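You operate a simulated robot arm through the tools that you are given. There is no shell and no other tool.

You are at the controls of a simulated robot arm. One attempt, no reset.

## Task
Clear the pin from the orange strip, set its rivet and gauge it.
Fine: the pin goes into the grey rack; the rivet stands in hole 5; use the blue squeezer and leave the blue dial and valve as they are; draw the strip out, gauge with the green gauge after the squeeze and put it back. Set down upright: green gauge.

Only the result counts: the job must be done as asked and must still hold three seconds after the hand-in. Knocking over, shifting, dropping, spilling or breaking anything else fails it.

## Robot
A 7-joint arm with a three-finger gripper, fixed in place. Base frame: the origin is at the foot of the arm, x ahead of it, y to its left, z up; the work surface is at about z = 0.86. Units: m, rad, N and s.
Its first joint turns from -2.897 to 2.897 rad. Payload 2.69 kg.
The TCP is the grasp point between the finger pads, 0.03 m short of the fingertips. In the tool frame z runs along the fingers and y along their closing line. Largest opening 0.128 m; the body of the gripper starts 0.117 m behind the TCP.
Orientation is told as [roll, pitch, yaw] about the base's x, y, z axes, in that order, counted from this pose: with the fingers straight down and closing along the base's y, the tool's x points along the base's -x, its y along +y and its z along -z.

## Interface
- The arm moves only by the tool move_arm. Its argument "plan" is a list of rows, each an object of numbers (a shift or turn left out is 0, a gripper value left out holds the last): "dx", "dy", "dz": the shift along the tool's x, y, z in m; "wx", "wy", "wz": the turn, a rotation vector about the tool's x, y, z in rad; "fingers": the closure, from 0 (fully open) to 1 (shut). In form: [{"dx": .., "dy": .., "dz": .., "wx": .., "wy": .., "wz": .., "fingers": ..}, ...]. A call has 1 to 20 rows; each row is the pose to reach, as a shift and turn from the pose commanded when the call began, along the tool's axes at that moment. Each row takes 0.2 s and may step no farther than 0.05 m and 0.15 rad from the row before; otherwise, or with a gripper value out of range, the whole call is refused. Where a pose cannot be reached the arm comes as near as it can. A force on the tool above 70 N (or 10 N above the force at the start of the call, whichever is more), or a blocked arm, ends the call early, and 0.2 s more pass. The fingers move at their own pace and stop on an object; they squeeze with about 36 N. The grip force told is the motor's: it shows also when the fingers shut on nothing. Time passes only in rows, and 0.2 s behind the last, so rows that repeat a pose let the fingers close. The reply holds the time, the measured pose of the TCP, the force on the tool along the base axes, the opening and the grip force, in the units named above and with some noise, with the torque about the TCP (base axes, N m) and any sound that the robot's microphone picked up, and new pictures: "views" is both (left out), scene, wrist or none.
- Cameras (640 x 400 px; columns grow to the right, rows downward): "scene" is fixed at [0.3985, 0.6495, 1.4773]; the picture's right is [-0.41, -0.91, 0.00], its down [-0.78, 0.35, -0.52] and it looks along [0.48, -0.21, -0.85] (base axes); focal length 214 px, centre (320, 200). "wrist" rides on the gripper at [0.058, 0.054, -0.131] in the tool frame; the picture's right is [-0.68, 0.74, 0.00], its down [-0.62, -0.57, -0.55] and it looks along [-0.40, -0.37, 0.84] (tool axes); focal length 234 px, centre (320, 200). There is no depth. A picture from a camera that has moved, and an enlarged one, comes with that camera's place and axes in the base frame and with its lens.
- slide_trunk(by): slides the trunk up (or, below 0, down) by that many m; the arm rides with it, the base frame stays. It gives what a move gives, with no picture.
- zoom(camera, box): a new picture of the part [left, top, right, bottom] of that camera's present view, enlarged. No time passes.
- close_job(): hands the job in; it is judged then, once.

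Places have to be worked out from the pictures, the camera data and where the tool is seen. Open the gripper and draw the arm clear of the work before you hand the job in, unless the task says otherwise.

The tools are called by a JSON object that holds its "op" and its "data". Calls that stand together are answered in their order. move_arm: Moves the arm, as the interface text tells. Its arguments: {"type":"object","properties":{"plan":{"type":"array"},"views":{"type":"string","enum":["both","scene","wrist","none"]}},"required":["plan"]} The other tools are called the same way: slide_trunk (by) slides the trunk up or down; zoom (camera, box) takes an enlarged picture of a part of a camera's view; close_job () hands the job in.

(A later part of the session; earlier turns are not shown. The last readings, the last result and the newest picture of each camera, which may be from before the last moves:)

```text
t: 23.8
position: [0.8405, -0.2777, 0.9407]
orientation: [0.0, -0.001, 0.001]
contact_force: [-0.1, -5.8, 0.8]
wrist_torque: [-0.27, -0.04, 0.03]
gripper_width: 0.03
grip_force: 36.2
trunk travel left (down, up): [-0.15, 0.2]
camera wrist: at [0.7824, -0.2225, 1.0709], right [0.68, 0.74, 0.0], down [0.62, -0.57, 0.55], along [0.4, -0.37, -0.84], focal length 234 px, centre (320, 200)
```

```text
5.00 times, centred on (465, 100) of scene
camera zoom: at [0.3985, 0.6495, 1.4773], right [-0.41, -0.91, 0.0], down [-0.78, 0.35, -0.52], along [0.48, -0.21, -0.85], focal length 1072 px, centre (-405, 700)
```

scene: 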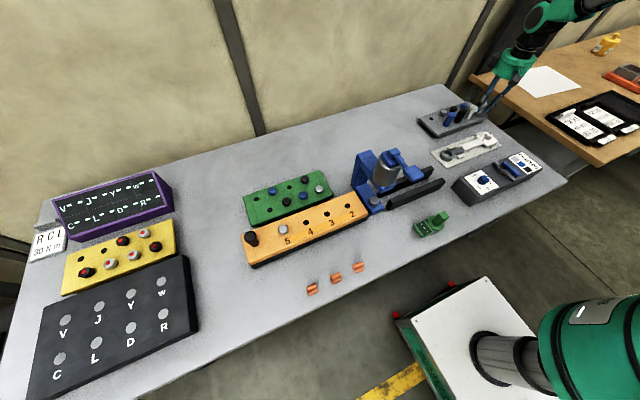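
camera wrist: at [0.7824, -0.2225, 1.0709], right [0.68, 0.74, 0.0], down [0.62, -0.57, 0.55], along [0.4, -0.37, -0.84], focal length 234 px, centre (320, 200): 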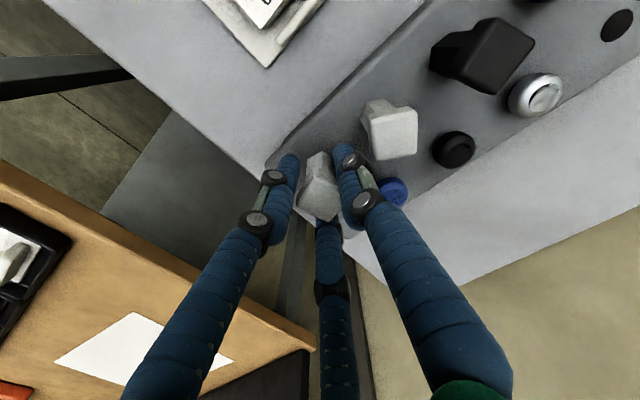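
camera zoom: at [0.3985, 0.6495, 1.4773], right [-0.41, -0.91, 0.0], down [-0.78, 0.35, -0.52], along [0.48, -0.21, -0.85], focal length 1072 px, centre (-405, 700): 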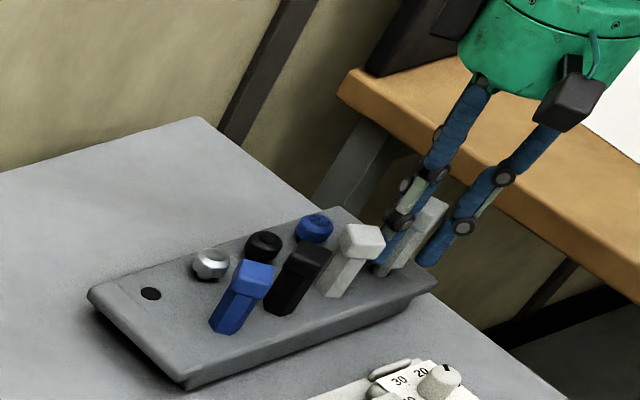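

A side force of -5.8 N in y shows the tip has entered the hole and touches its +y wall. I shift back 1 mm in -y and keep lowering.

{"op": "move_arm", "data": {"plan": [{"dy": -0.001}, {"dy": -0.0012, "dz": 0.003}, {"dy": -0.0012, "dz": 0.006}, {"dy": -0.0012, "dz": 0.008}], "views": "wrist"}}

```text
t: 24.8
position: [0.8408, -0.2783, 0.9312]
orientation: [-0.001, -0.001, -0.001]
contact_force: [3.8, -0.2, 0.8]
wrist_torque: [-0.03, -0.12, 0.0]
gripper_width: 0.0299
grip_force: 35.9
trunk travel left (down, up): [-0.15, 0.2]
camera wrist: at [0.7818, -0.2234, 1.0618], right [0.68, 0.74, 0.0], down [0.62, -0.56, 0.55], along [0.4, -0.37, -0.84], focal length 234 px, centre (320, 200)
```

wrist: 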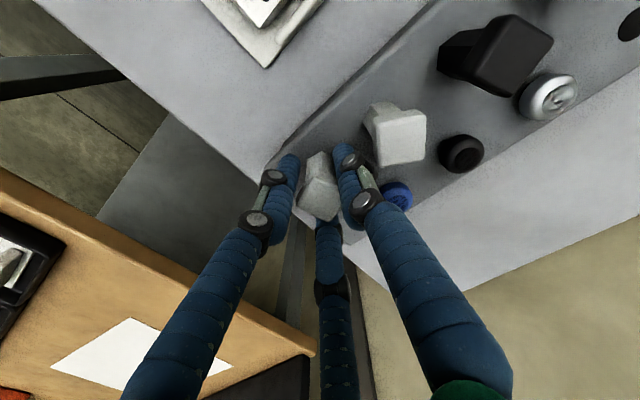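

Now a small +x side force and no vertical contact yet. I ease +x slightly and lower further in fine steps.

{"op": "move_arm", "data": {"plan": [{"dx": -0.0007}, {"dx": -0.0007, "dz": 0.002}, {"dx": -0.0007, "dz": 0.004}, {"dx": -0.0007, "dz": 0.006}], "views": "wrist"}}

{"op": "zoom", "data": {"camera": "wrist", "box": [240, 80, 440, 230]}}

{"op": "zoom", "data": {"camera": "scene", "box": [420, 60, 510, 140]}}

```text
t: 25.8
position: [0.8423, -0.2777, 0.9274]
orientation: [-0.001, -0.004, 0.0]
contact_force: [-1.8, 4.1, 11.1]
wrist_torque: [0.23, 0.01, 0.02]
gripper_width: 0.0308
grip_force: 35.7
trunk travel left (down, up): [-0.15, 0.2]
camera wrist: at [0.7826, -0.2236, 1.058], right [0.68, 0.74, 0.0], down [0.62, -0.56, 0.55], along [0.41, -0.37, -0.83], focal length 234 px, centre (320, 200)
```

wrist: 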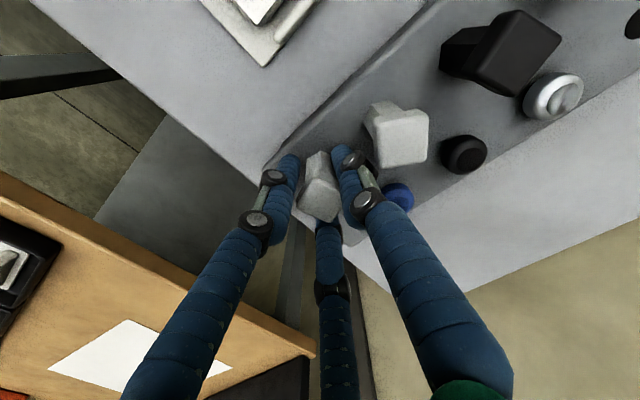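

```text
2.67 times, centred on (340, 155) of wrist
camera zoom: at [0.7826, -0.2236, 1.058], right [0.68, 0.74, 0.0], down [0.62, -0.56, 0.55], along [0.41, -0.37, -0.83], focal length 624 px, centre (267, 320)
```

zoom: 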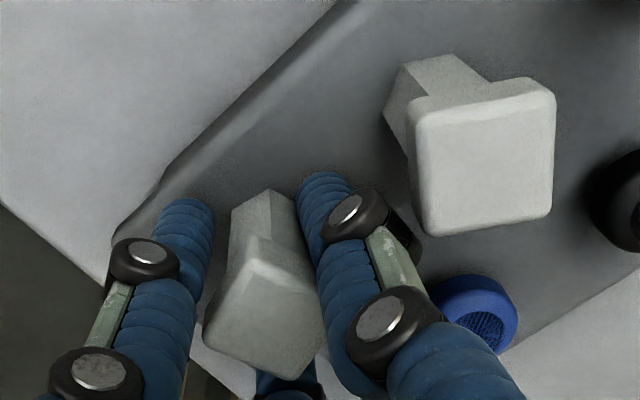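

```text
5.00 times, centred on (465, 100) of scene
camera zoom: at [0.3985, 0.6495, 1.4773], right [-0.41, -0.91, 0.0], down [-0.78, 0.35, -0.52], along [0.48, -0.21, -0.85], focal length 1072 px, centre (-405, 700)
```

zoom: 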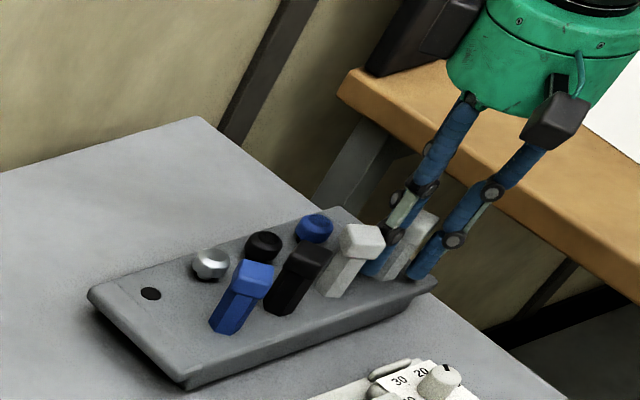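

Vertical force rises to 11 N at TCP z≈0.927, so the pin is seated, level with its neighbours. I relieve the pressure, open only slightly so I clear the neighbouring pin, and rise straight up.

{"op": "move_arm", "data": {"plan": [{"dz": -0.0015}, {"dz": -0.0015, "fingers": 0.74}, {"dz": -0.0015, "fingers": 0.69}, {"dz": -0.0015, "fingers": 0.69}, {"dz": -0.0015, "fingers": 0.69}], "views": "wrist"}}

{"op": "zoom", "data": {"camera": "wrist", "box": [240, 80, 440, 230]}}

```text
t: 27.0
position: [0.8402, -0.2782, 0.9286]
orientation: [-0.001, -0.001, 0.001]
contact_force: [-0.8, 0.2, 1.3]
wrist_torque: [0.02, 0.0, 0.02]
gripper_width: 0.0396
grip_force: 0.1
trunk travel left (down, up): [-0.15, 0.2]
camera wrist: at [0.7822, -0.2237, 1.0576], right [0.68, 0.74, 0.0], down [0.62, -0.57, 0.55], along [0.4, -0.37, -0.84], focal length 234 px, centre (320, 200)
```

wrist: 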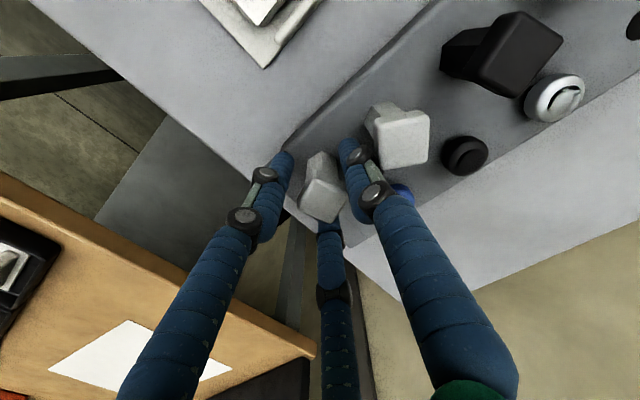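

```text
2.67 times, centred on (340, 155) of wrist
camera zoom: at [0.7822, -0.2237, 1.0576], right [0.68, 0.74, 0.0], down [0.62, -0.57, 0.55], along [0.4, -0.37, -0.84], focal length 624 px, centre (267, 320)
```

zoom: 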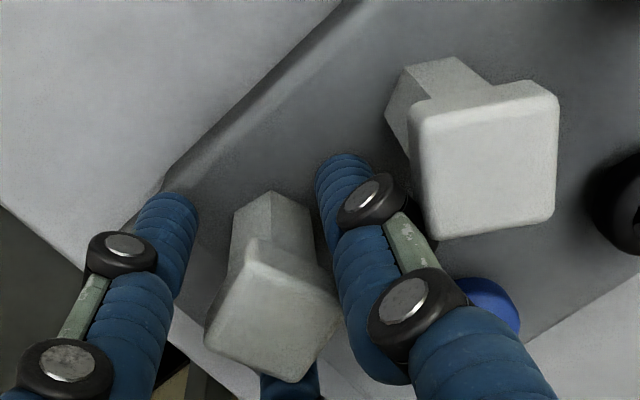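

The pin stands free in the hole between the open fingers. I rise straight up and check it.

{"op": "move_arm", "data": {"plan": [{"dz": -0.015}, {"dz": -0.035}, {"dz": -0.06}, {"dz": -0.1}, {"dz": -0.14}]}}

{"op": "zoom", "data": {"camera": "wrist", "box": [240, 60, 440, 200]}}

{"op": "zoom", "data": {"camera": "scene", "box": [420, 60, 510, 140]}}

```text
t: 28.2
position: [0.8397, -0.2792, 1.0676]
orientation: [-0.001, 0.0, 0.001]
contact_force: [0.4, -0.9, -0.6]
wrist_torque: [0.0, 0.0, 0.04]
gripper_width: 0.0397
grip_force: 0.0
trunk travel left (down, up): [-0.15, 0.2]
camera wrist: at [0.7816, -0.2236, 1.1978], right [0.68, 0.74, 0.0], down [0.62, -0.57, 0.55], along [0.4, -0.37, -0.84], focal length 234 px, centre (320, 200)
```

scene: 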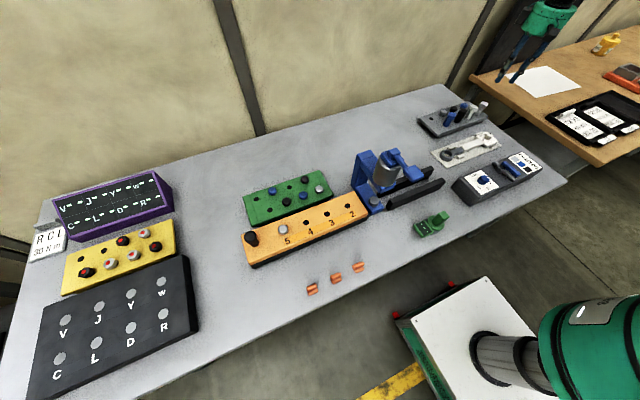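
wrist: 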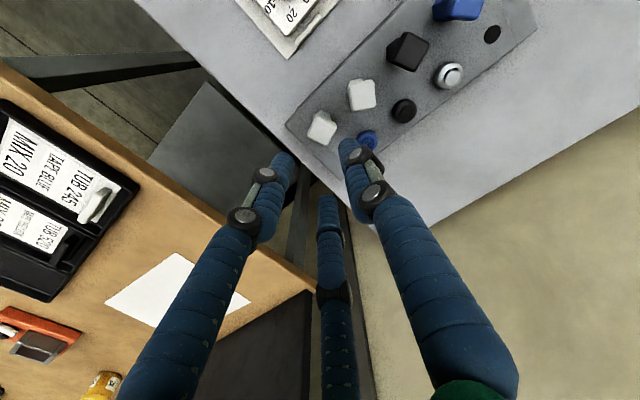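

```text
2.86 times, centred on (340, 130) of wrist
camera zoom: at [0.7816, -0.2236, 1.1978], right [0.68, 0.74, 0.0], down [0.62, -0.57, 0.55], along [0.4, -0.37, -0.84], focal length 669 px, centre (263, 400)
```

zoom: 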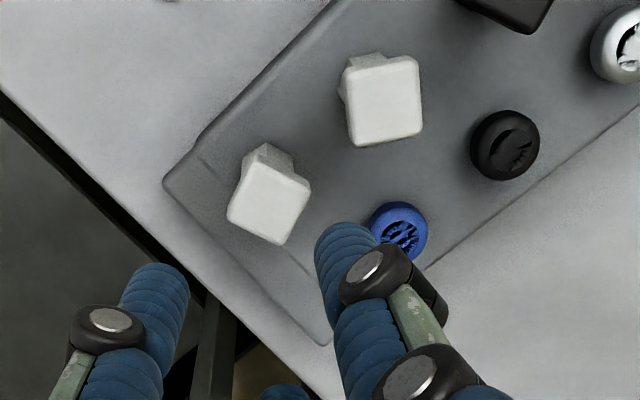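

```text
5.00 times, centred on (465, 100) of scene
camera zoom: at [0.3985, 0.6495, 1.4773], right [-0.41, -0.91, 0.0], down [-0.78, 0.35, -0.52], along [0.48, -0.21, -0.85], focal length 1072 px, centre (-405, 700)
```

zoom: 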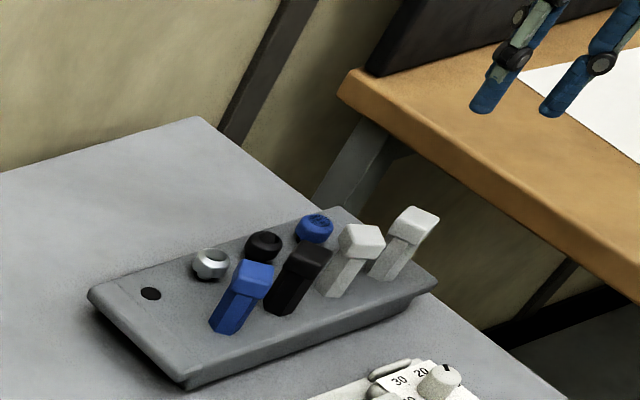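

The pin is seated in the grey rack next to the others. Next I go for the strip's black knob at about (0.65, 0.727, top ≈0.98). I fly back high, then turn the gripper by 90° so the hand is slim along y near the squeezer.

{"op": "move_arm", "data": {"plan": [{"dz": -0.047}, {"dz": -0.094}, {"dz": -0.141}, {"dz": -0.188}, {"dx": 0.0088, "dy": 0.0472, "dz": -0.188}, {"dx": 0.0176, "dy": 0.0944, "dz": -0.188}, {"dx": 0.0264, "dy": 0.1416, "dz": -0.188}, {"dx": 0.0352, "dy": 0.1888, "dz": -0.188}, {"dx": 0.044, "dy": 0.236, "dz": -0.188}, {"dx": 0.0528, "dy": 0.2832, "dz": -0.188}, {"dx": 0.0616, "dy": 0.3304, "dz": -0.188}, {"dx": 0.0704, "dy": 0.3776, "dz": -0.188}, {"dx": 0.0792, "dy": 0.4248, "dz": -0.188}, {"dx": 0.088, "dy": 0.472, "dz": -0.188}, {"dx": 0.0968, "dy": 0.5192, "dz": -0.188}, {"dx": 0.1056, "dy": 0.5664, "dz": -0.188}, {"dx": 0.1144, "dy": 0.6136, "dz": -0.188}, {"dx": 0.1232, "dy": 0.6608, "dz": -0.188}, {"dx": 0.132, "dy": 0.708, "dz": -0.188}, {"dx": 0.1408, "dy": 0.7552, "dz": -0.188}], "views": "none"}}

{"op": "move_arm", "data": {"plan": [{"dx": 0.0138, "dy": 0.045, "wz": 0.14, "fingers": 0.45}, {"dx": 0.0276, "dy": 0.09, "wz": 0.28}, {"dx": 0.0414, "dy": 0.135, "wz": 0.42}, {"dx": 0.0552, "dy": 0.18, "wz": 0.56}, {"dx": 0.069, "dy": 0.224, "wz": 0.7}, {"dx": 0.069, "dy": 0.224, "wz": 0.845}, {"dx": 0.069, "dy": 0.224, "wz": 0.99}, {"dx": 0.069, "dy": 0.224, "wz": 1.135}, {"dx": 0.069, "dy": 0.224, "wz": 1.28}, {"dx": 0.069, "dy": 0.224, "wz": 1.425}, {"dx": 0.069, "dy": 0.224, "wz": 1.5708}]}}

```text
t: 32.4
position: [0.7018, 0.474, 1.2517]
orientation: [0.001, -0.001, 0.001]
contact_force: [-0.4, -0.6, -0.3]
wrist_torque: [0.01, -0.01, 0.03]
gripper_width: 0.04
grip_force: 0.0
trunk travel left (down, up): [-0.15, 0.2]
```

```text
t: 34.8
position: [0.6307, 0.7013, 1.2561]
orientation: [-0.001, 0.0, -1.572]
contact_force: [-0.2, 0.8, 0.1]
wrist_torque: [0.02, -0.02, -0.02]
gripper_width: 0.0702
grip_force: 0.1
trunk travel left (down, up): [-0.15, 0.2]
camera wrist: at [0.6845, 0.7608, 1.3862], right [0.74, -0.68, 0.0], down [-0.57, -0.61, 0.55], along [-0.37, -0.4, -0.84], focal length 234 px, centre (320, 200)
```

scene: 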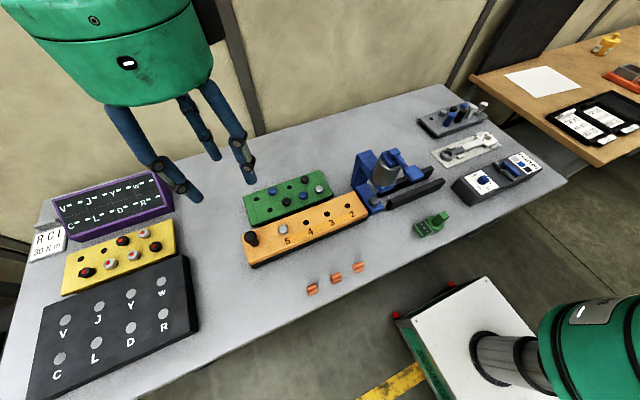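
wrist: 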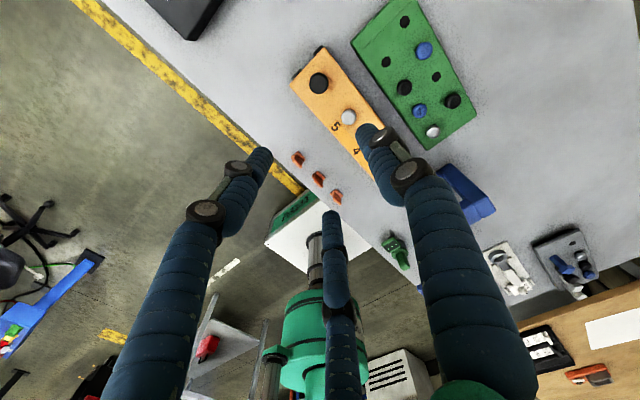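

{"op": "zoom", "data": {"camera": "wrist", "box": [270, 20, 410, 130]}}

{"op": "zoom", "data": {"camera": "scene", "box": [235, 180, 335, 280]}}

```text
3.64 times, centred on (340, 75) of wrist
camera zoom: at [0.6845, 0.7608, 1.3862], right [0.74, -0.68, 0.0], down [-0.57, -0.61, 0.55], along [-0.37, -0.4, -0.84], focal length 852 px, centre (247, 654)
```

zoom: 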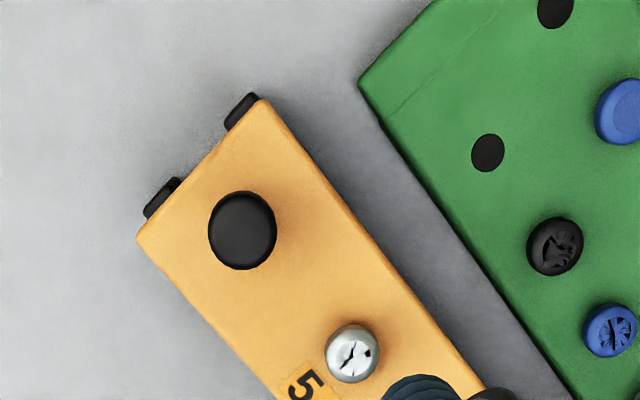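

```text
4.00 times, centred on (285, 230) of scene
camera zoom: at [0.3985, 0.6495, 1.4773], right [-0.41, -0.91, 0.0], down [-0.78, 0.35, -0.52], along [0.48, -0.21, -0.85], focal length 858 px, centre (460, 80)
```

zoom: 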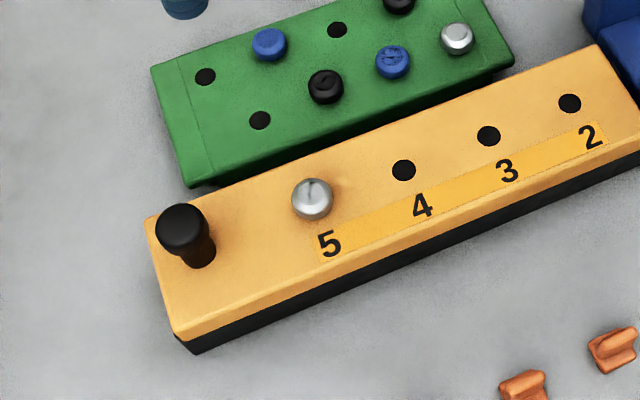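

From nearly straight above, the knob top is at (0.652, 0.728) with a diameter of about 0.03 m, and the rivet is at (0.652, 0.648). I move over the knob and descend partway.

{"op": "move_arm", "data": {"plan": [{"dx": 0.0133, "dy": 0.0106, "dz": 0.04}, {"dx": 0.0267, "dy": 0.0213, "dz": 0.08}, {"dx": 0.0267, "dy": 0.0213, "dz": 0.12}, {"dx": 0.0267, "dy": 0.0213, "dz": 0.16}, {"dx": 0.0267, "dy": 0.0213, "dz": 0.2}]}}

{"op": "zoom", "data": {"camera": "wrist", "box": [240, 60, 400, 200]}}

```text
t: 36.0
position: [0.6529, 0.7272, 1.0547]
orientation: [0.0, -0.001, -1.57]
contact_force: [0.5, 0.0, 0.7]
wrist_torque: [-0.02, 0.02, 0.0]
gripper_width: 0.0701
grip_force: 0.0
trunk travel left (down, up): [-0.15, 0.2]
camera wrist: at [0.7058, 0.7872, 1.1848], right [0.74, -0.68, 0.0], down [-0.57, -0.62, 0.55], along [-0.37, -0.4, -0.84], focal length 234 px, centre (320, 200)
```

scene: 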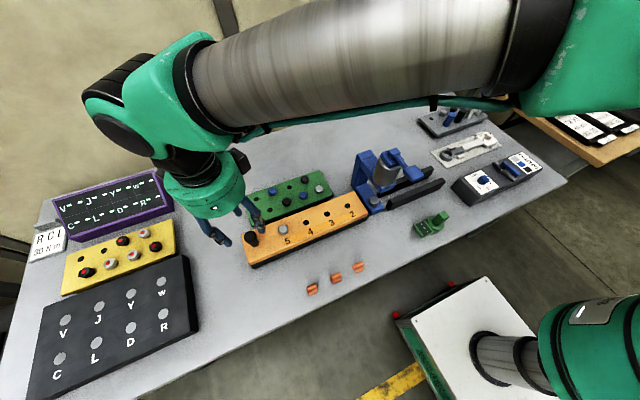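
wrist: 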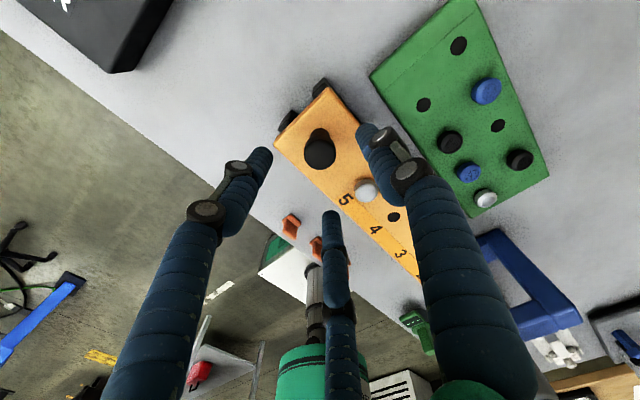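

```text
2.86 times, centred on (320, 130) of wrist
camera zoom: at [0.7058, 0.7872, 1.1848], right [0.74, -0.68, 0.0], down [-0.57, -0.62, 0.55], along [-0.37, -0.4, -0.84], focal length 669 px, centre (320, 400)
```

zoom: 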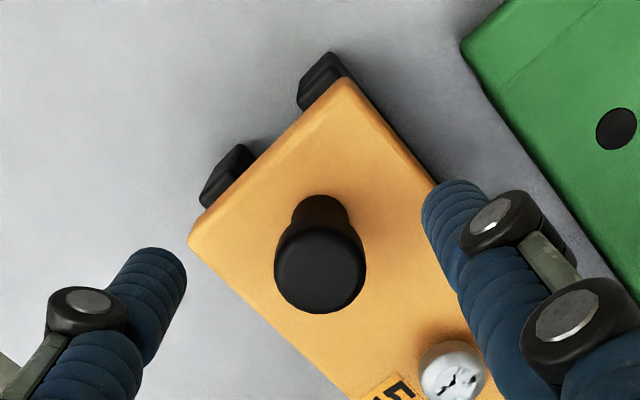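

The knob is centred under the TCP with its top at z≈0.987. I descend to grip height and close on it.

{"op": "move_arm", "data": {"plan": [{"dz": 0.03}, {"dz": 0.055}, {"dz": 0.075}, {"dz": 0.083}, {"dz": 0.083, "fingers": 1.0}, {"dz": 0.083, "fingers": 1.0}, {"dz": 0.083, "fingers": 1.0}]}}

{"op": "zoom", "data": {"camera": "wrist", "box": [220, 60, 460, 240]}}

{"op": "zoom", "data": {"camera": "scene", "box": [200, 150, 360, 270]}}

```text
t: 37.6
position: [0.6512, 0.7262, 0.9715]
orientation: [-0.002, -0.004, -1.572]
contact_force: [-20.1, -30.8, -0.9]
wrist_torque: [-0.22, 0.11, 0.25]
gripper_width: 0.0286
grip_force: 35.6
trunk travel left (down, up): [-0.15, 0.2]
camera wrist: at [0.7051, 0.7854, 1.1015], right [0.74, -0.68, 0.0], down [-0.56, -0.61, 0.55], along [-0.37, -0.41, -0.83], focal length 234 px, centre (320, 200)
```

scene: 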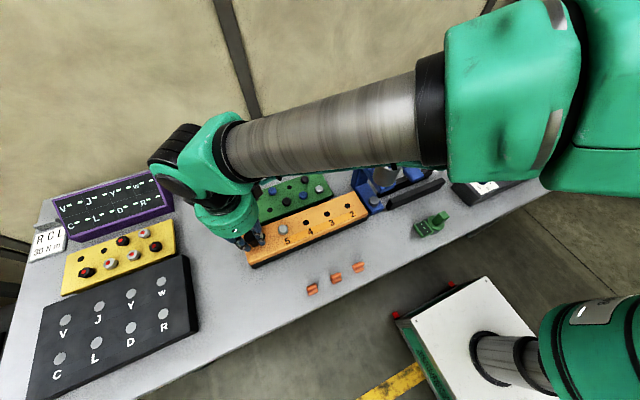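
wrist: 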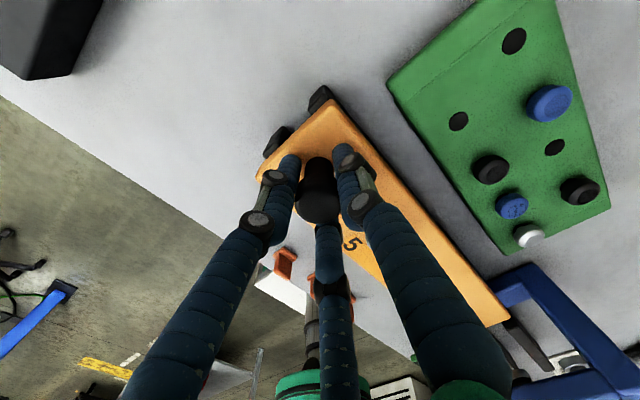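

```text
2.22 times, centred on (340, 150) of wrist
camera zoom: at [0.7051, 0.7854, 1.1015], right [0.74, -0.68, 0.0], down [-0.56, -0.61, 0.55], along [-0.37, -0.41, -0.83], focal length 520 px, centre (276, 311)
```

zoom: 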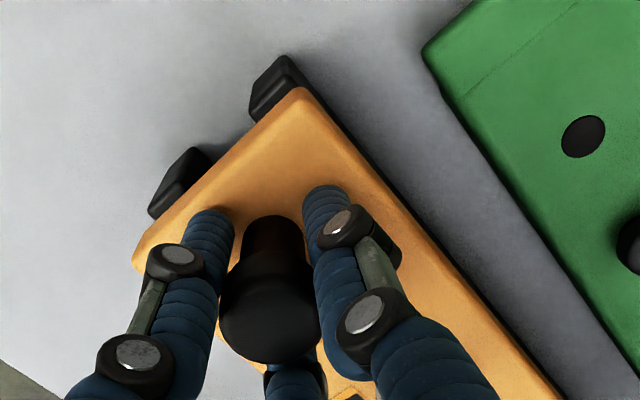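

```text
3.33 times, centred on (280, 210) of scene
camera zoom: at [0.3985, 0.6495, 1.4773], right [-0.41, -0.91, 0.0], down [-0.78, 0.35, -0.52], along [0.48, -0.21, -0.85], focal length 715 px, centre (453, 167)
```

zoom: 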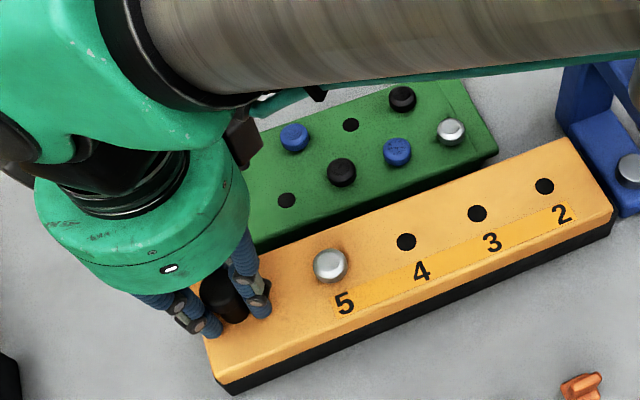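

The grip is on the knob, with some side load because the knob centre is about 1–2 mm off my command. I correct x by -1 mm and begin sliding the strip toward the squeezer (-y), slowly at first.

{"op": "move_arm", "data": {"plan": [{"dx": -0.002, "dy": -0.001}, {"dx": -0.006, "dy": -0.001}, {"dx": -0.012, "dy": -0.001}, {"dx": -0.02, "dy": -0.001}], "views": "scene"}}

```text
t: 38.6
position: [0.6515, 0.7085, 0.9721]
orientation: [-0.001, -0.001, -1.571]
contact_force: [-13.0, -0.9, -16.6]
wrist_torque: [0.12, -0.07, 0.01]
gripper_width: 0.0282
grip_force: 36.4
trunk travel left (down, up): [-0.15, 0.2]
```

scene: 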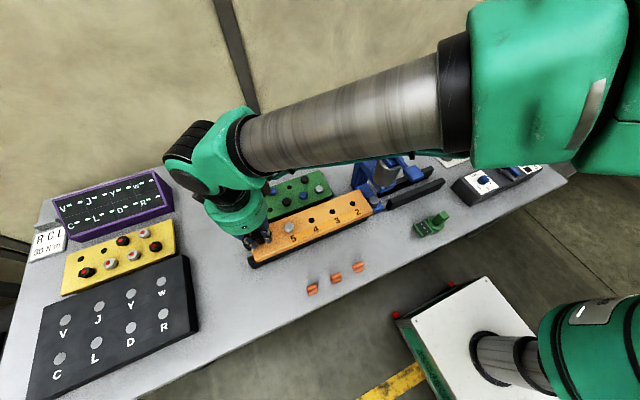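

The strip slides. There is a residual pull of -13 N in x and -17 N in z, so I shave 1 mm off both and continue sliding, watching the forces.

{"op": "move_arm", "data": {"plan": [{"dx": -0.004, "dy": -0.001, "dz": 0.001}, {"dx": -0.014, "dy": -0.001, "dz": 0.001}, {"dx": -0.026, "dy": -0.001, "dz": 0.001}, {"dx": -0.04, "dy": -0.001, "dz": 0.001}], "views": "none"}}

```text
t: 39.6
position: [0.6503, 0.668, 0.9724]
orientation: [0.001, -0.001, -1.569]
contact_force: [-7.0, -1.5, -7.5]
wrist_torque: [0.09, 0.2, 0.02]
gripper_width: 0.0282
grip_force: 36.0
trunk travel left (down, up): [-0.15, 0.2]
```

Forces are shrinking. I continue to about y = 0.60 for the knob.

{"op": "move_arm", "data": {"plan": [{"dx": -0.01, "dy": -0.0007, "dz": 0.0006}, {"dx": -0.025, "dy": -0.0007, "dz": 0.0006}, {"dx": -0.04, "dy": -0.0007, "dz": 0.0006}, {"dx": -0.055, "dy": -0.0007, "dz": 0.0006}, {"dx": -0.068, "dy": -0.0007, "dz": 0.0006}]}}

{"op": "zoom", "data": {"camera": "wrist", "box": [360, 100, 640, 400]}}

{"op": "zoom", "data": {"camera": "scene", "box": [200, 110, 440, 270]}}

```text
t: 40.8
position: [0.6501, 0.6, 0.9715]
orientation: [-0.001, 0.0, -1.568]
contact_force: [11.8, 0.4, -2.8]
wrist_torque: [0.32, -0.13, -0.01]
gripper_width: 0.0278
grip_force: 44.2
trunk travel left (down, up): [-0.15, 0.2]
camera wrist: at [0.7036, 0.6605, 1.1025], right [0.74, -0.68, 0.0], down [-0.57, -0.62, 0.55], along [-0.37, -0.4, -0.84], focal length 234 px, centre (320, 200)
```

scene: 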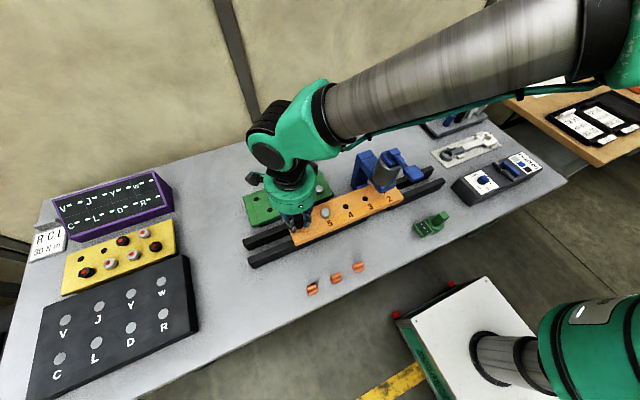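
wrist: 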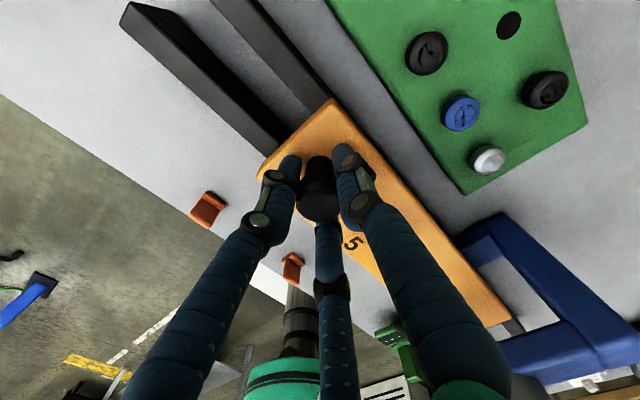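

```text
1.33 times, centred on (500, 250) of wrist
camera zoom: at [0.7036, 0.6605, 1.1025], right [0.74, -0.68, 0.0], down [-0.57, -0.62, 0.55], along [-0.37, -0.4, -0.84], focal length 312 px, centre (80, 133)
```

zoom: 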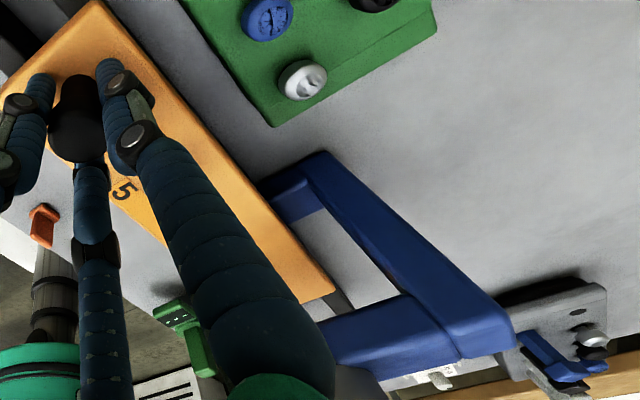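

```text
2.50 times, centred on (320, 190) of scene
camera zoom: at [0.3985, 0.6495, 1.4773], right [-0.41, -0.91, 0.0], down [-0.78, 0.35, -0.52], along [0.48, -0.21, -0.85], focal length 536 px, centre (320, 225)
```

zoom: 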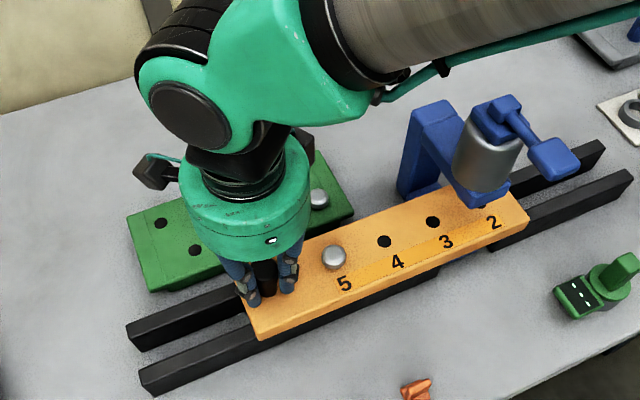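

The strip is passing into the squeezer with its rivet now at y≈0.52, so about 0.159 m remain. To keep the wrist flange clear of the ram head, I loosen the grip slightly, lean the hand about 0.22 rad away (+y), and close again.

{"op": "move_arm", "data": {"plan": [{"dy": 0.0006, "fingers": 0.72}, {"dy": 0.0006, "fingers": 0.72}, {"dy": 0.0006, "wy": -0.11, "fingers": 0.72}, {"dy": 0.0006, "wy": -0.22, "fingers": 0.72}, {"dy": 0.0006, "wy": -0.22, "fingers": 1.0}, {"dy": 0.0006, "wy": -0.22, "fingers": 1.0}, {"dy": 0.0006, "wy": -0.22, "fingers": 1.0}]}}

```text
t: 42.4
position: [0.6487, 0.601, 0.9726]
orientation: [0.001, -0.219, -1.571]
contact_force: [-4.3, -0.2, 13.4]
wrist_torque: [0.65, 0.43, -0.01]
gripper_width: 0.0304
grip_force: 45.1
trunk travel left (down, up): [-0.15, 0.2]
camera wrist: at [0.7025, 0.687, 1.0874], right [0.74, -0.66, 0.15], down [-0.57, -0.48, 0.67], along [-0.37, -0.58, -0.73], focal length 234 px, centre (320, 200)
```

scene: 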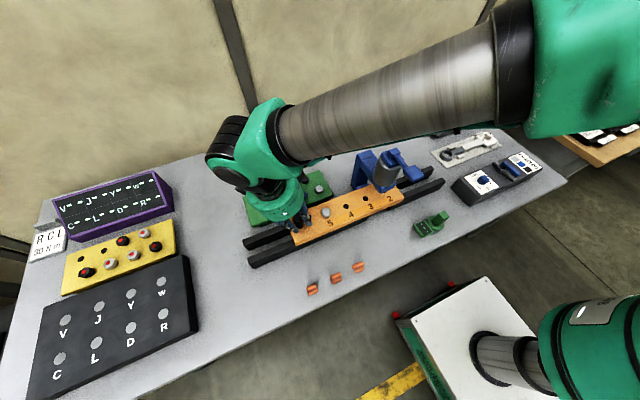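
wrist: 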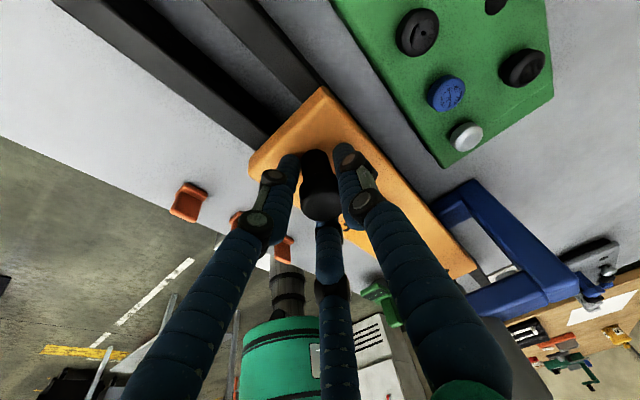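

The hand is leaned and re-gripped, with a small 13 N press downward. I raise 1 mm and continue sliding along -y.

{"op": "move_arm", "data": {"plan": [{"dx": -0.0098, "dz": 0.0012}, {"dx": -0.0246, "dz": 0.0044}, {"dx": -0.0392, "dz": 0.0077}, {"dx": -0.0538, "dz": 0.011}, {"dx": -0.0684, "dz": 0.0143}]}}

{"op": "zoom", "data": {"camera": "scene", "box": [240, 110, 440, 250]}}

{"op": "zoom", "data": {"camera": "wrist", "box": [360, 60, 640, 300]}}

```text
t: 43.6
position: [0.6494, 0.5284, 0.9729]
orientation: [0.0, -0.219, -1.571]
contact_force: [0.9, -1.5, 18.3]
wrist_torque: [1.68, 0.67, -0.04]
gripper_width: 0.03
grip_force: 44.9
trunk travel left (down, up): [-0.15, 0.2]
camera wrist: at [0.7026, 0.6156, 1.0873], right [0.74, -0.66, 0.15], down [-0.57, -0.48, 0.67], along [-0.37, -0.58, -0.73], focal length 234 px, centre (320, 200)
```

scene: 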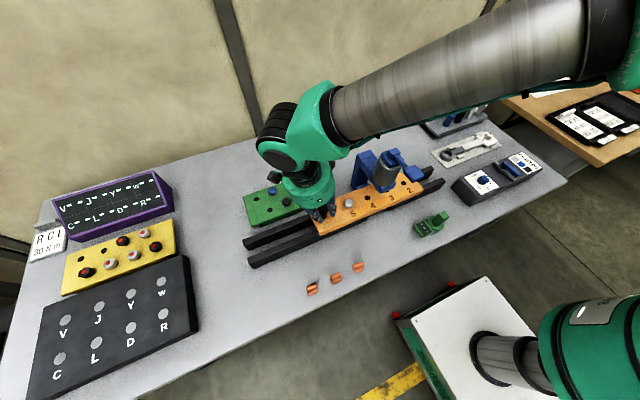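
wrist: 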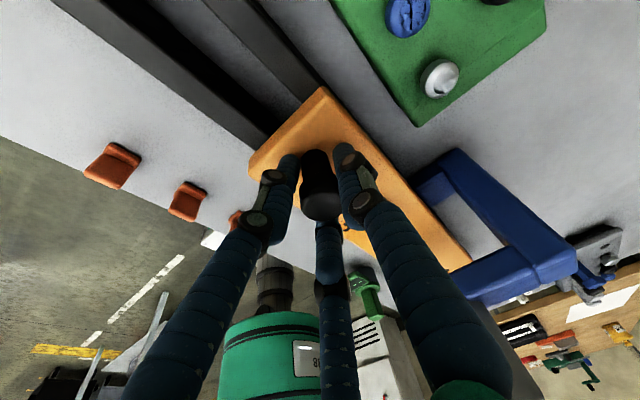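

```text
2.86 times, centred on (340, 180) of scene
camera zoom: at [0.3985, 0.6495, 1.4773], right [-0.41, -0.91, 0.0], down [-0.78, 0.35, -0.52], along [0.48, -0.21, -0.85], focal length 613 px, centre (263, 257)
```

zoom: 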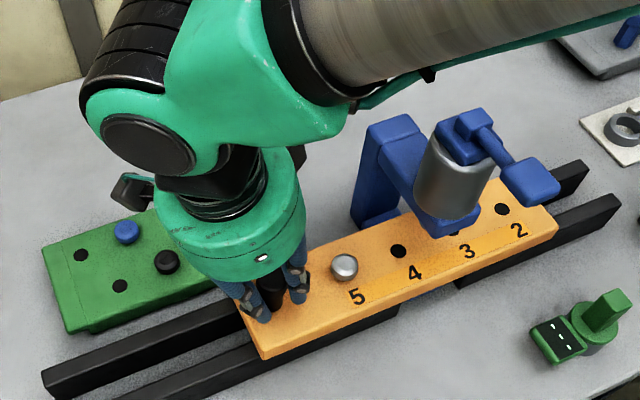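

```text
1.67 times, centred on (500, 180) of wrist
camera zoom: at [0.7026, 0.6156, 1.0873], right [0.74, -0.66, 0.15], down [-0.57, -0.48, 0.67], along [-0.37, -0.58, -0.73], focal length 390 px, centre (20, 233)
```

zoom: 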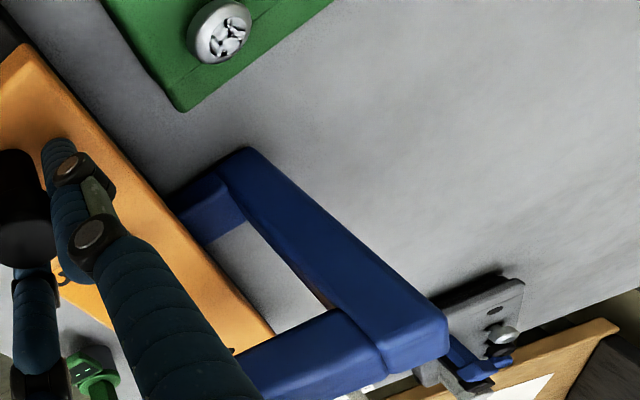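

The strip glides on, with the knob at y≈0.528 and the rivet at y≈0.448. The ram axis looks to be at y≈0.35–0.36, so I continue to knob y≈0.46, relieve a bit of down-pressure, and measure again.

{"op": "move_arm", "data": {"plan": [{"dx": -0.0139, "dz": 0.002}, {"dx": -0.0276, "dz": 0.0051}, {"dx": -0.0412, "dz": 0.0081}, {"dx": -0.0549, "dz": 0.0112}, {"dx": -0.0669, "dz": 0.0139}]}}

{"op": "zoom", "data": {"camera": "scene", "box": [300, 130, 440, 230]}}

{"op": "zoom", "data": {"camera": "wrist", "box": [320, 60, 640, 300]}}

```text
t: 44.8
position: [0.6501, 0.4605, 0.9734]
orientation: [-0.003, -0.223, -1.572]
contact_force: [1.7, -1.7, -2.0]
wrist_torque: [1.31, 0.55, -0.1]
gripper_width: 0.0302
grip_force: 45.4
trunk travel left (down, up): [-0.15, 0.2]
camera wrist: at [0.7029, 0.5479, 1.0871], right [0.74, -0.66, 0.15], down [-0.56, -0.48, 0.67], along [-0.37, -0.58, -0.73], focal length 234 px, centre (320, 200)
```

scene: 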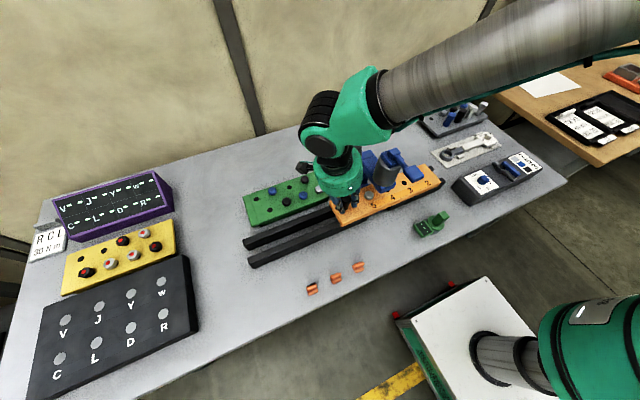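
wrist: 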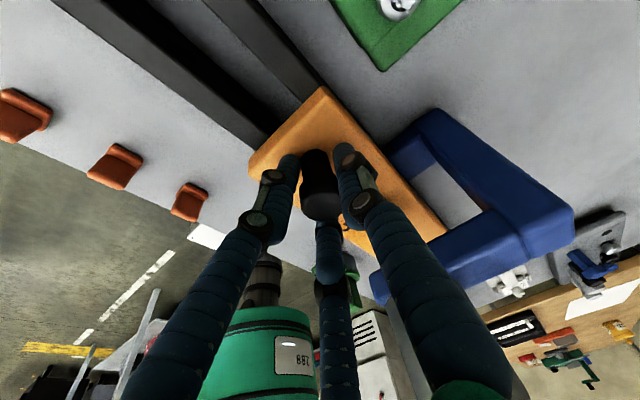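

```text
4.00 times, centred on (370, 180) of scene
camera zoom: at [0.3985, 0.6495, 1.4773], right [-0.41, -0.91, 0.0], down [-0.78, 0.35, -0.52], along [0.48, -0.21, -0.85], focal length 858 px, centre (120, 280)
```

zoom: 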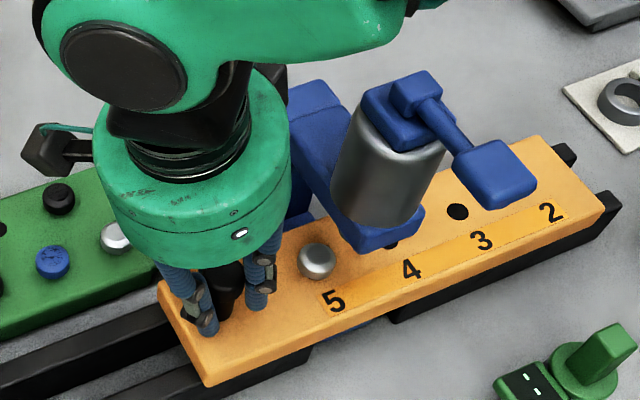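

```text
1.67 times, centred on (480, 180) of wrist
camera zoom: at [0.7029, 0.5479, 1.0871], right [0.74, -0.66, 0.15], down [-0.56, -0.48, 0.67], along [-0.37, -0.58, -0.73], focal length 390 px, centre (53, 233)
```

zoom: 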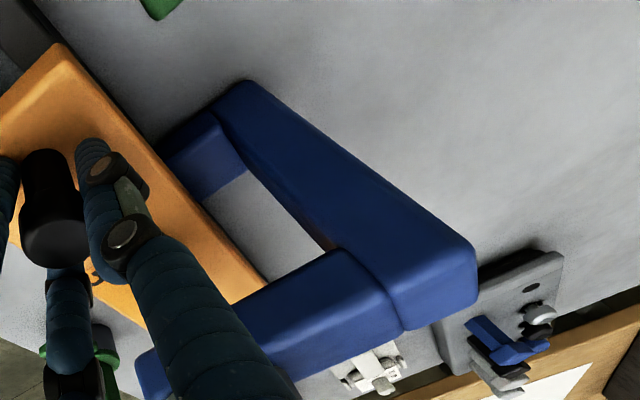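

With the anvil's known image position and the rivet's present one, I find the rivet is about 0.029 m short of the anvil axis (y≈0.351). I slide that last distance gently.

{"op": "move_arm", "data": {"plan": [{"dx": -0.0078, "dz": 0.0017}, {"dx": -0.0156, "dz": 0.0035}, {"dx": -0.0224, "dz": 0.005}, {"dx": -0.0278, "dz": 0.0062}]}}

{"op": "zoom", "data": {"camera": "scene", "box": [300, 130, 440, 230]}}

```text
t: 45.8
position: [0.649, 0.4321, 0.9725]
orientation: [-0.002, -0.222, -1.568]
contact_force: [-9.1, -5.3, -11.0]
wrist_torque: [1.41, 0.35, -0.2]
gripper_width: 0.0303
grip_force: 44.7
trunk travel left (down, up): [-0.15, 0.2]
camera wrist: at [0.703, 0.5193, 1.087], right [0.74, -0.66, 0.15], down [-0.56, -0.48, 0.67], along [-0.37, -0.58, -0.73], focal length 234 px, centre (320, 200)
```

scene: 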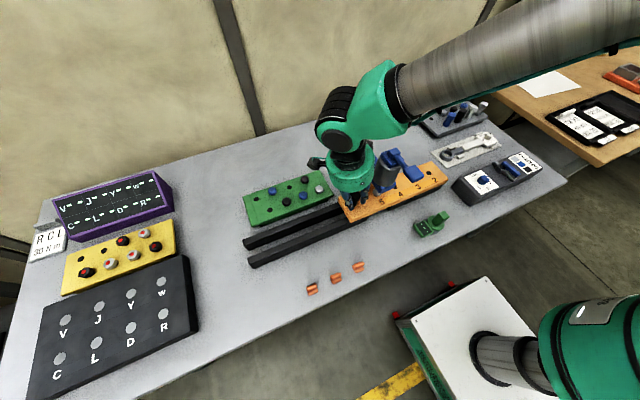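
wrist: 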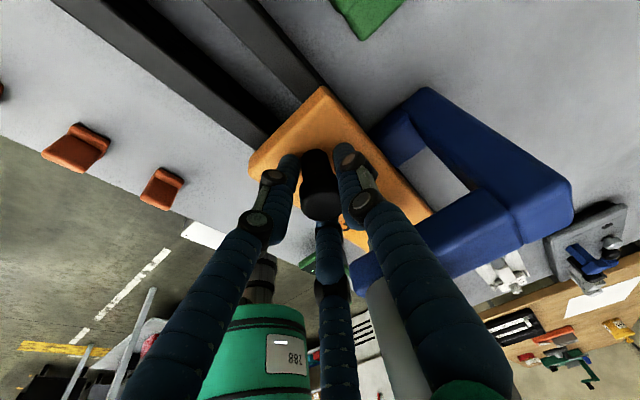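

```text
4.00 times, centred on (370, 180) of scene
camera zoom: at [0.3985, 0.6495, 1.4773], right [-0.41, -0.91, 0.0], down [-0.78, 0.35, -0.52], along [0.48, -0.21, -0.85], focal length 858 px, centre (120, 280)
```

zoom: 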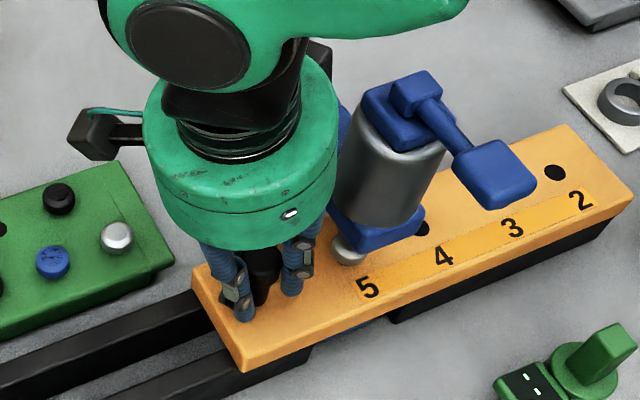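

The rivet now sits at the expected on-axis image position under the ram. I release the knob, back off along the tool axis, and then check the alignment from another angle.

{"op": "move_arm", "data": {"plan": [{"fingers": 0.7}, {"fingers": 0.5}, {"fingers": 0.5}, {"dz": -0.03}, {"dz": -0.07}, {"dz": -0.115}, {"dz": -0.16}, {"dz": -0.2}]}}

{"op": "zoom", "data": {"camera": "scene", "box": [300, 130, 440, 230]}}

{"op": "zoom", "data": {"camera": "wrist", "box": [260, 80, 500, 260]}}

```text
t: 47.6
position: [0.65, 0.4785, 1.1674]
orientation: [-0.001, -0.219, -1.571]
contact_force: [0.1, 0.3, -0.3]
wrist_torque: [0.02, 0.0, -0.02]
gripper_width: 0.0638
grip_force: 0.0
trunk travel left (down, up): [-0.15, 0.2]
camera wrist: at [0.7034, 0.565, 1.2825], right [0.74, -0.66, 0.15], down [-0.56, -0.48, 0.67], along [-0.37, -0.58, -0.73], focal length 234 px, centre (320, 200)
```

scene: 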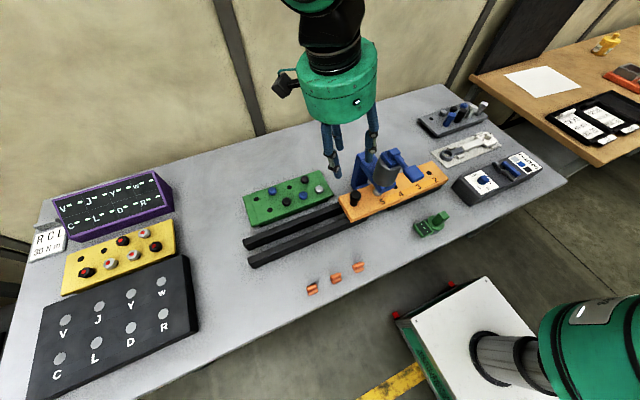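
wrist: 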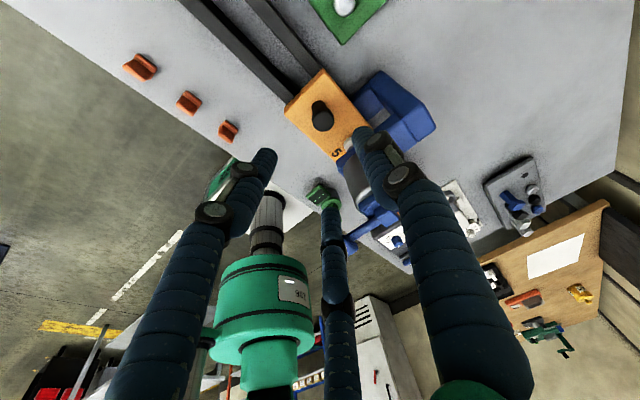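

```text
4.00 times, centred on (370, 180) of scene
camera zoom: at [0.3985, 0.6495, 1.4773], right [-0.41, -0.91, 0.0], down [-0.78, 0.35, -0.52], along [0.48, -0.21, -0.85], focal length 858 px, centre (120, 280)
```

zoom: 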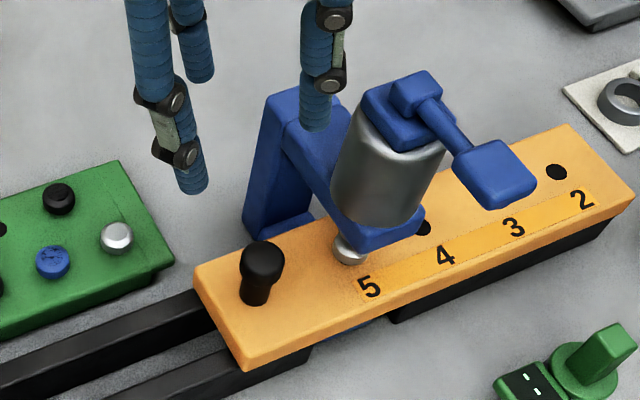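

```text
2.22 times, centred on (380, 170) of wrist
camera zoom: at [0.7034, 0.565, 1.2825], right [0.74, -0.66, 0.15], down [-0.56, -0.48, 0.67], along [-0.37, -0.58, -0.73], focal length 520 px, centre (187, 267)
```

zoom: 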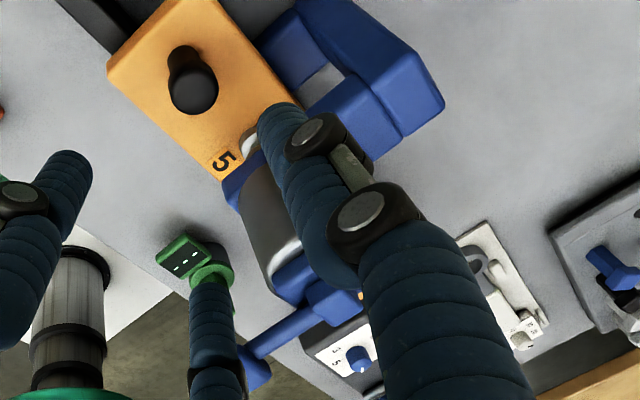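

The rivet is under the collar. To confirm the alignment along y, I want a view from the robot side looking along +x, so I straighten up, then swing to yaw +43° in front of the squeezer.

{"op": "move_arm", "data": {"plan": [{"dx": -0.0087, "dz": -0.039}, {"dx": -0.0174, "dz": -0.078, "wy": 0.11}, {"dx": -0.0174, "dz": -0.078, "wy": 0.22}], "views": "none"}}

{"op": "move_arm", "data": {"plan": [{"dx": -0.018, "dy": -0.039, "wz": -0.14}, {"dx": -0.036, "dy": -0.078, "wz": -0.285}, {"dx": -0.054, "dy": -0.117, "wz": -0.43}, {"dx": -0.072, "dy": -0.156, "wz": -0.575}, {"dx": -0.09, "dy": -0.195, "wz": -0.72}, {"dx": -0.108, "dy": -0.234, "wz": -0.865}, {"dx": -0.1275, "dy": -0.271, "wz": -1.01}, {"dx": -0.1275, "dy": -0.271, "wz": -1.155}, {"dx": -0.1275, "dy": -0.271, "wz": -1.3}, {"dx": -0.1275, "dy": -0.271, "wz": -1.445}, {"dx": -0.1275, "dy": -0.271, "wz": -1.59}, {"dx": -0.1275, "dy": -0.271, "wz": -1.735}, {"dx": -0.1275, "dy": -0.271, "wz": -1.88}, {"dx": -0.1275, "dy": -0.271, "wz": -2.025}, {"dx": -0.1275, "dy": -0.271, "wz": -2.17}, {"dx": -0.1275, "dy": -0.271, "wz": -2.315}], "views": "wrist"}}

```text
t: 48.4
position: [0.6505, 0.4765, 1.2497]
orientation: [0.0, 0.002, -1.569]
contact_force: [-0.3, -0.1, 0.2]
wrist_torque: [0.01, -0.04, 0.03]
gripper_width: 0.0641
grip_force: 0.1
trunk travel left (down, up): [-0.15, 0.2]
```

```text
t: 51.8
position: [0.3794, 0.3489, 1.2478]
orientation: [-0.003, 0.0, 0.746]
contact_force: [0.1, 0.1, 0.2]
wrist_torque: [-0.05, -0.01, 0.02]
gripper_width: 0.064
grip_force: 0.1
trunk travel left (down, up): [-0.15, 0.2]
camera wrist: at [0.3, 0.3505, 1.3787], right [0.0, 1.0, 0.0], down [0.84, 0.0, 0.55], along [0.55, 0.0, -0.84], focal length 234 px, centre (320, 200)
```

wrist: 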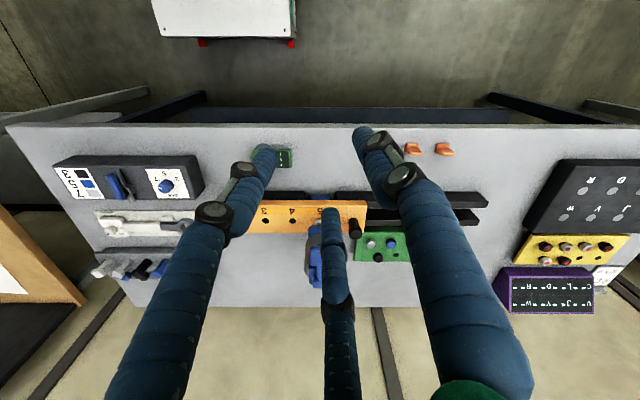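

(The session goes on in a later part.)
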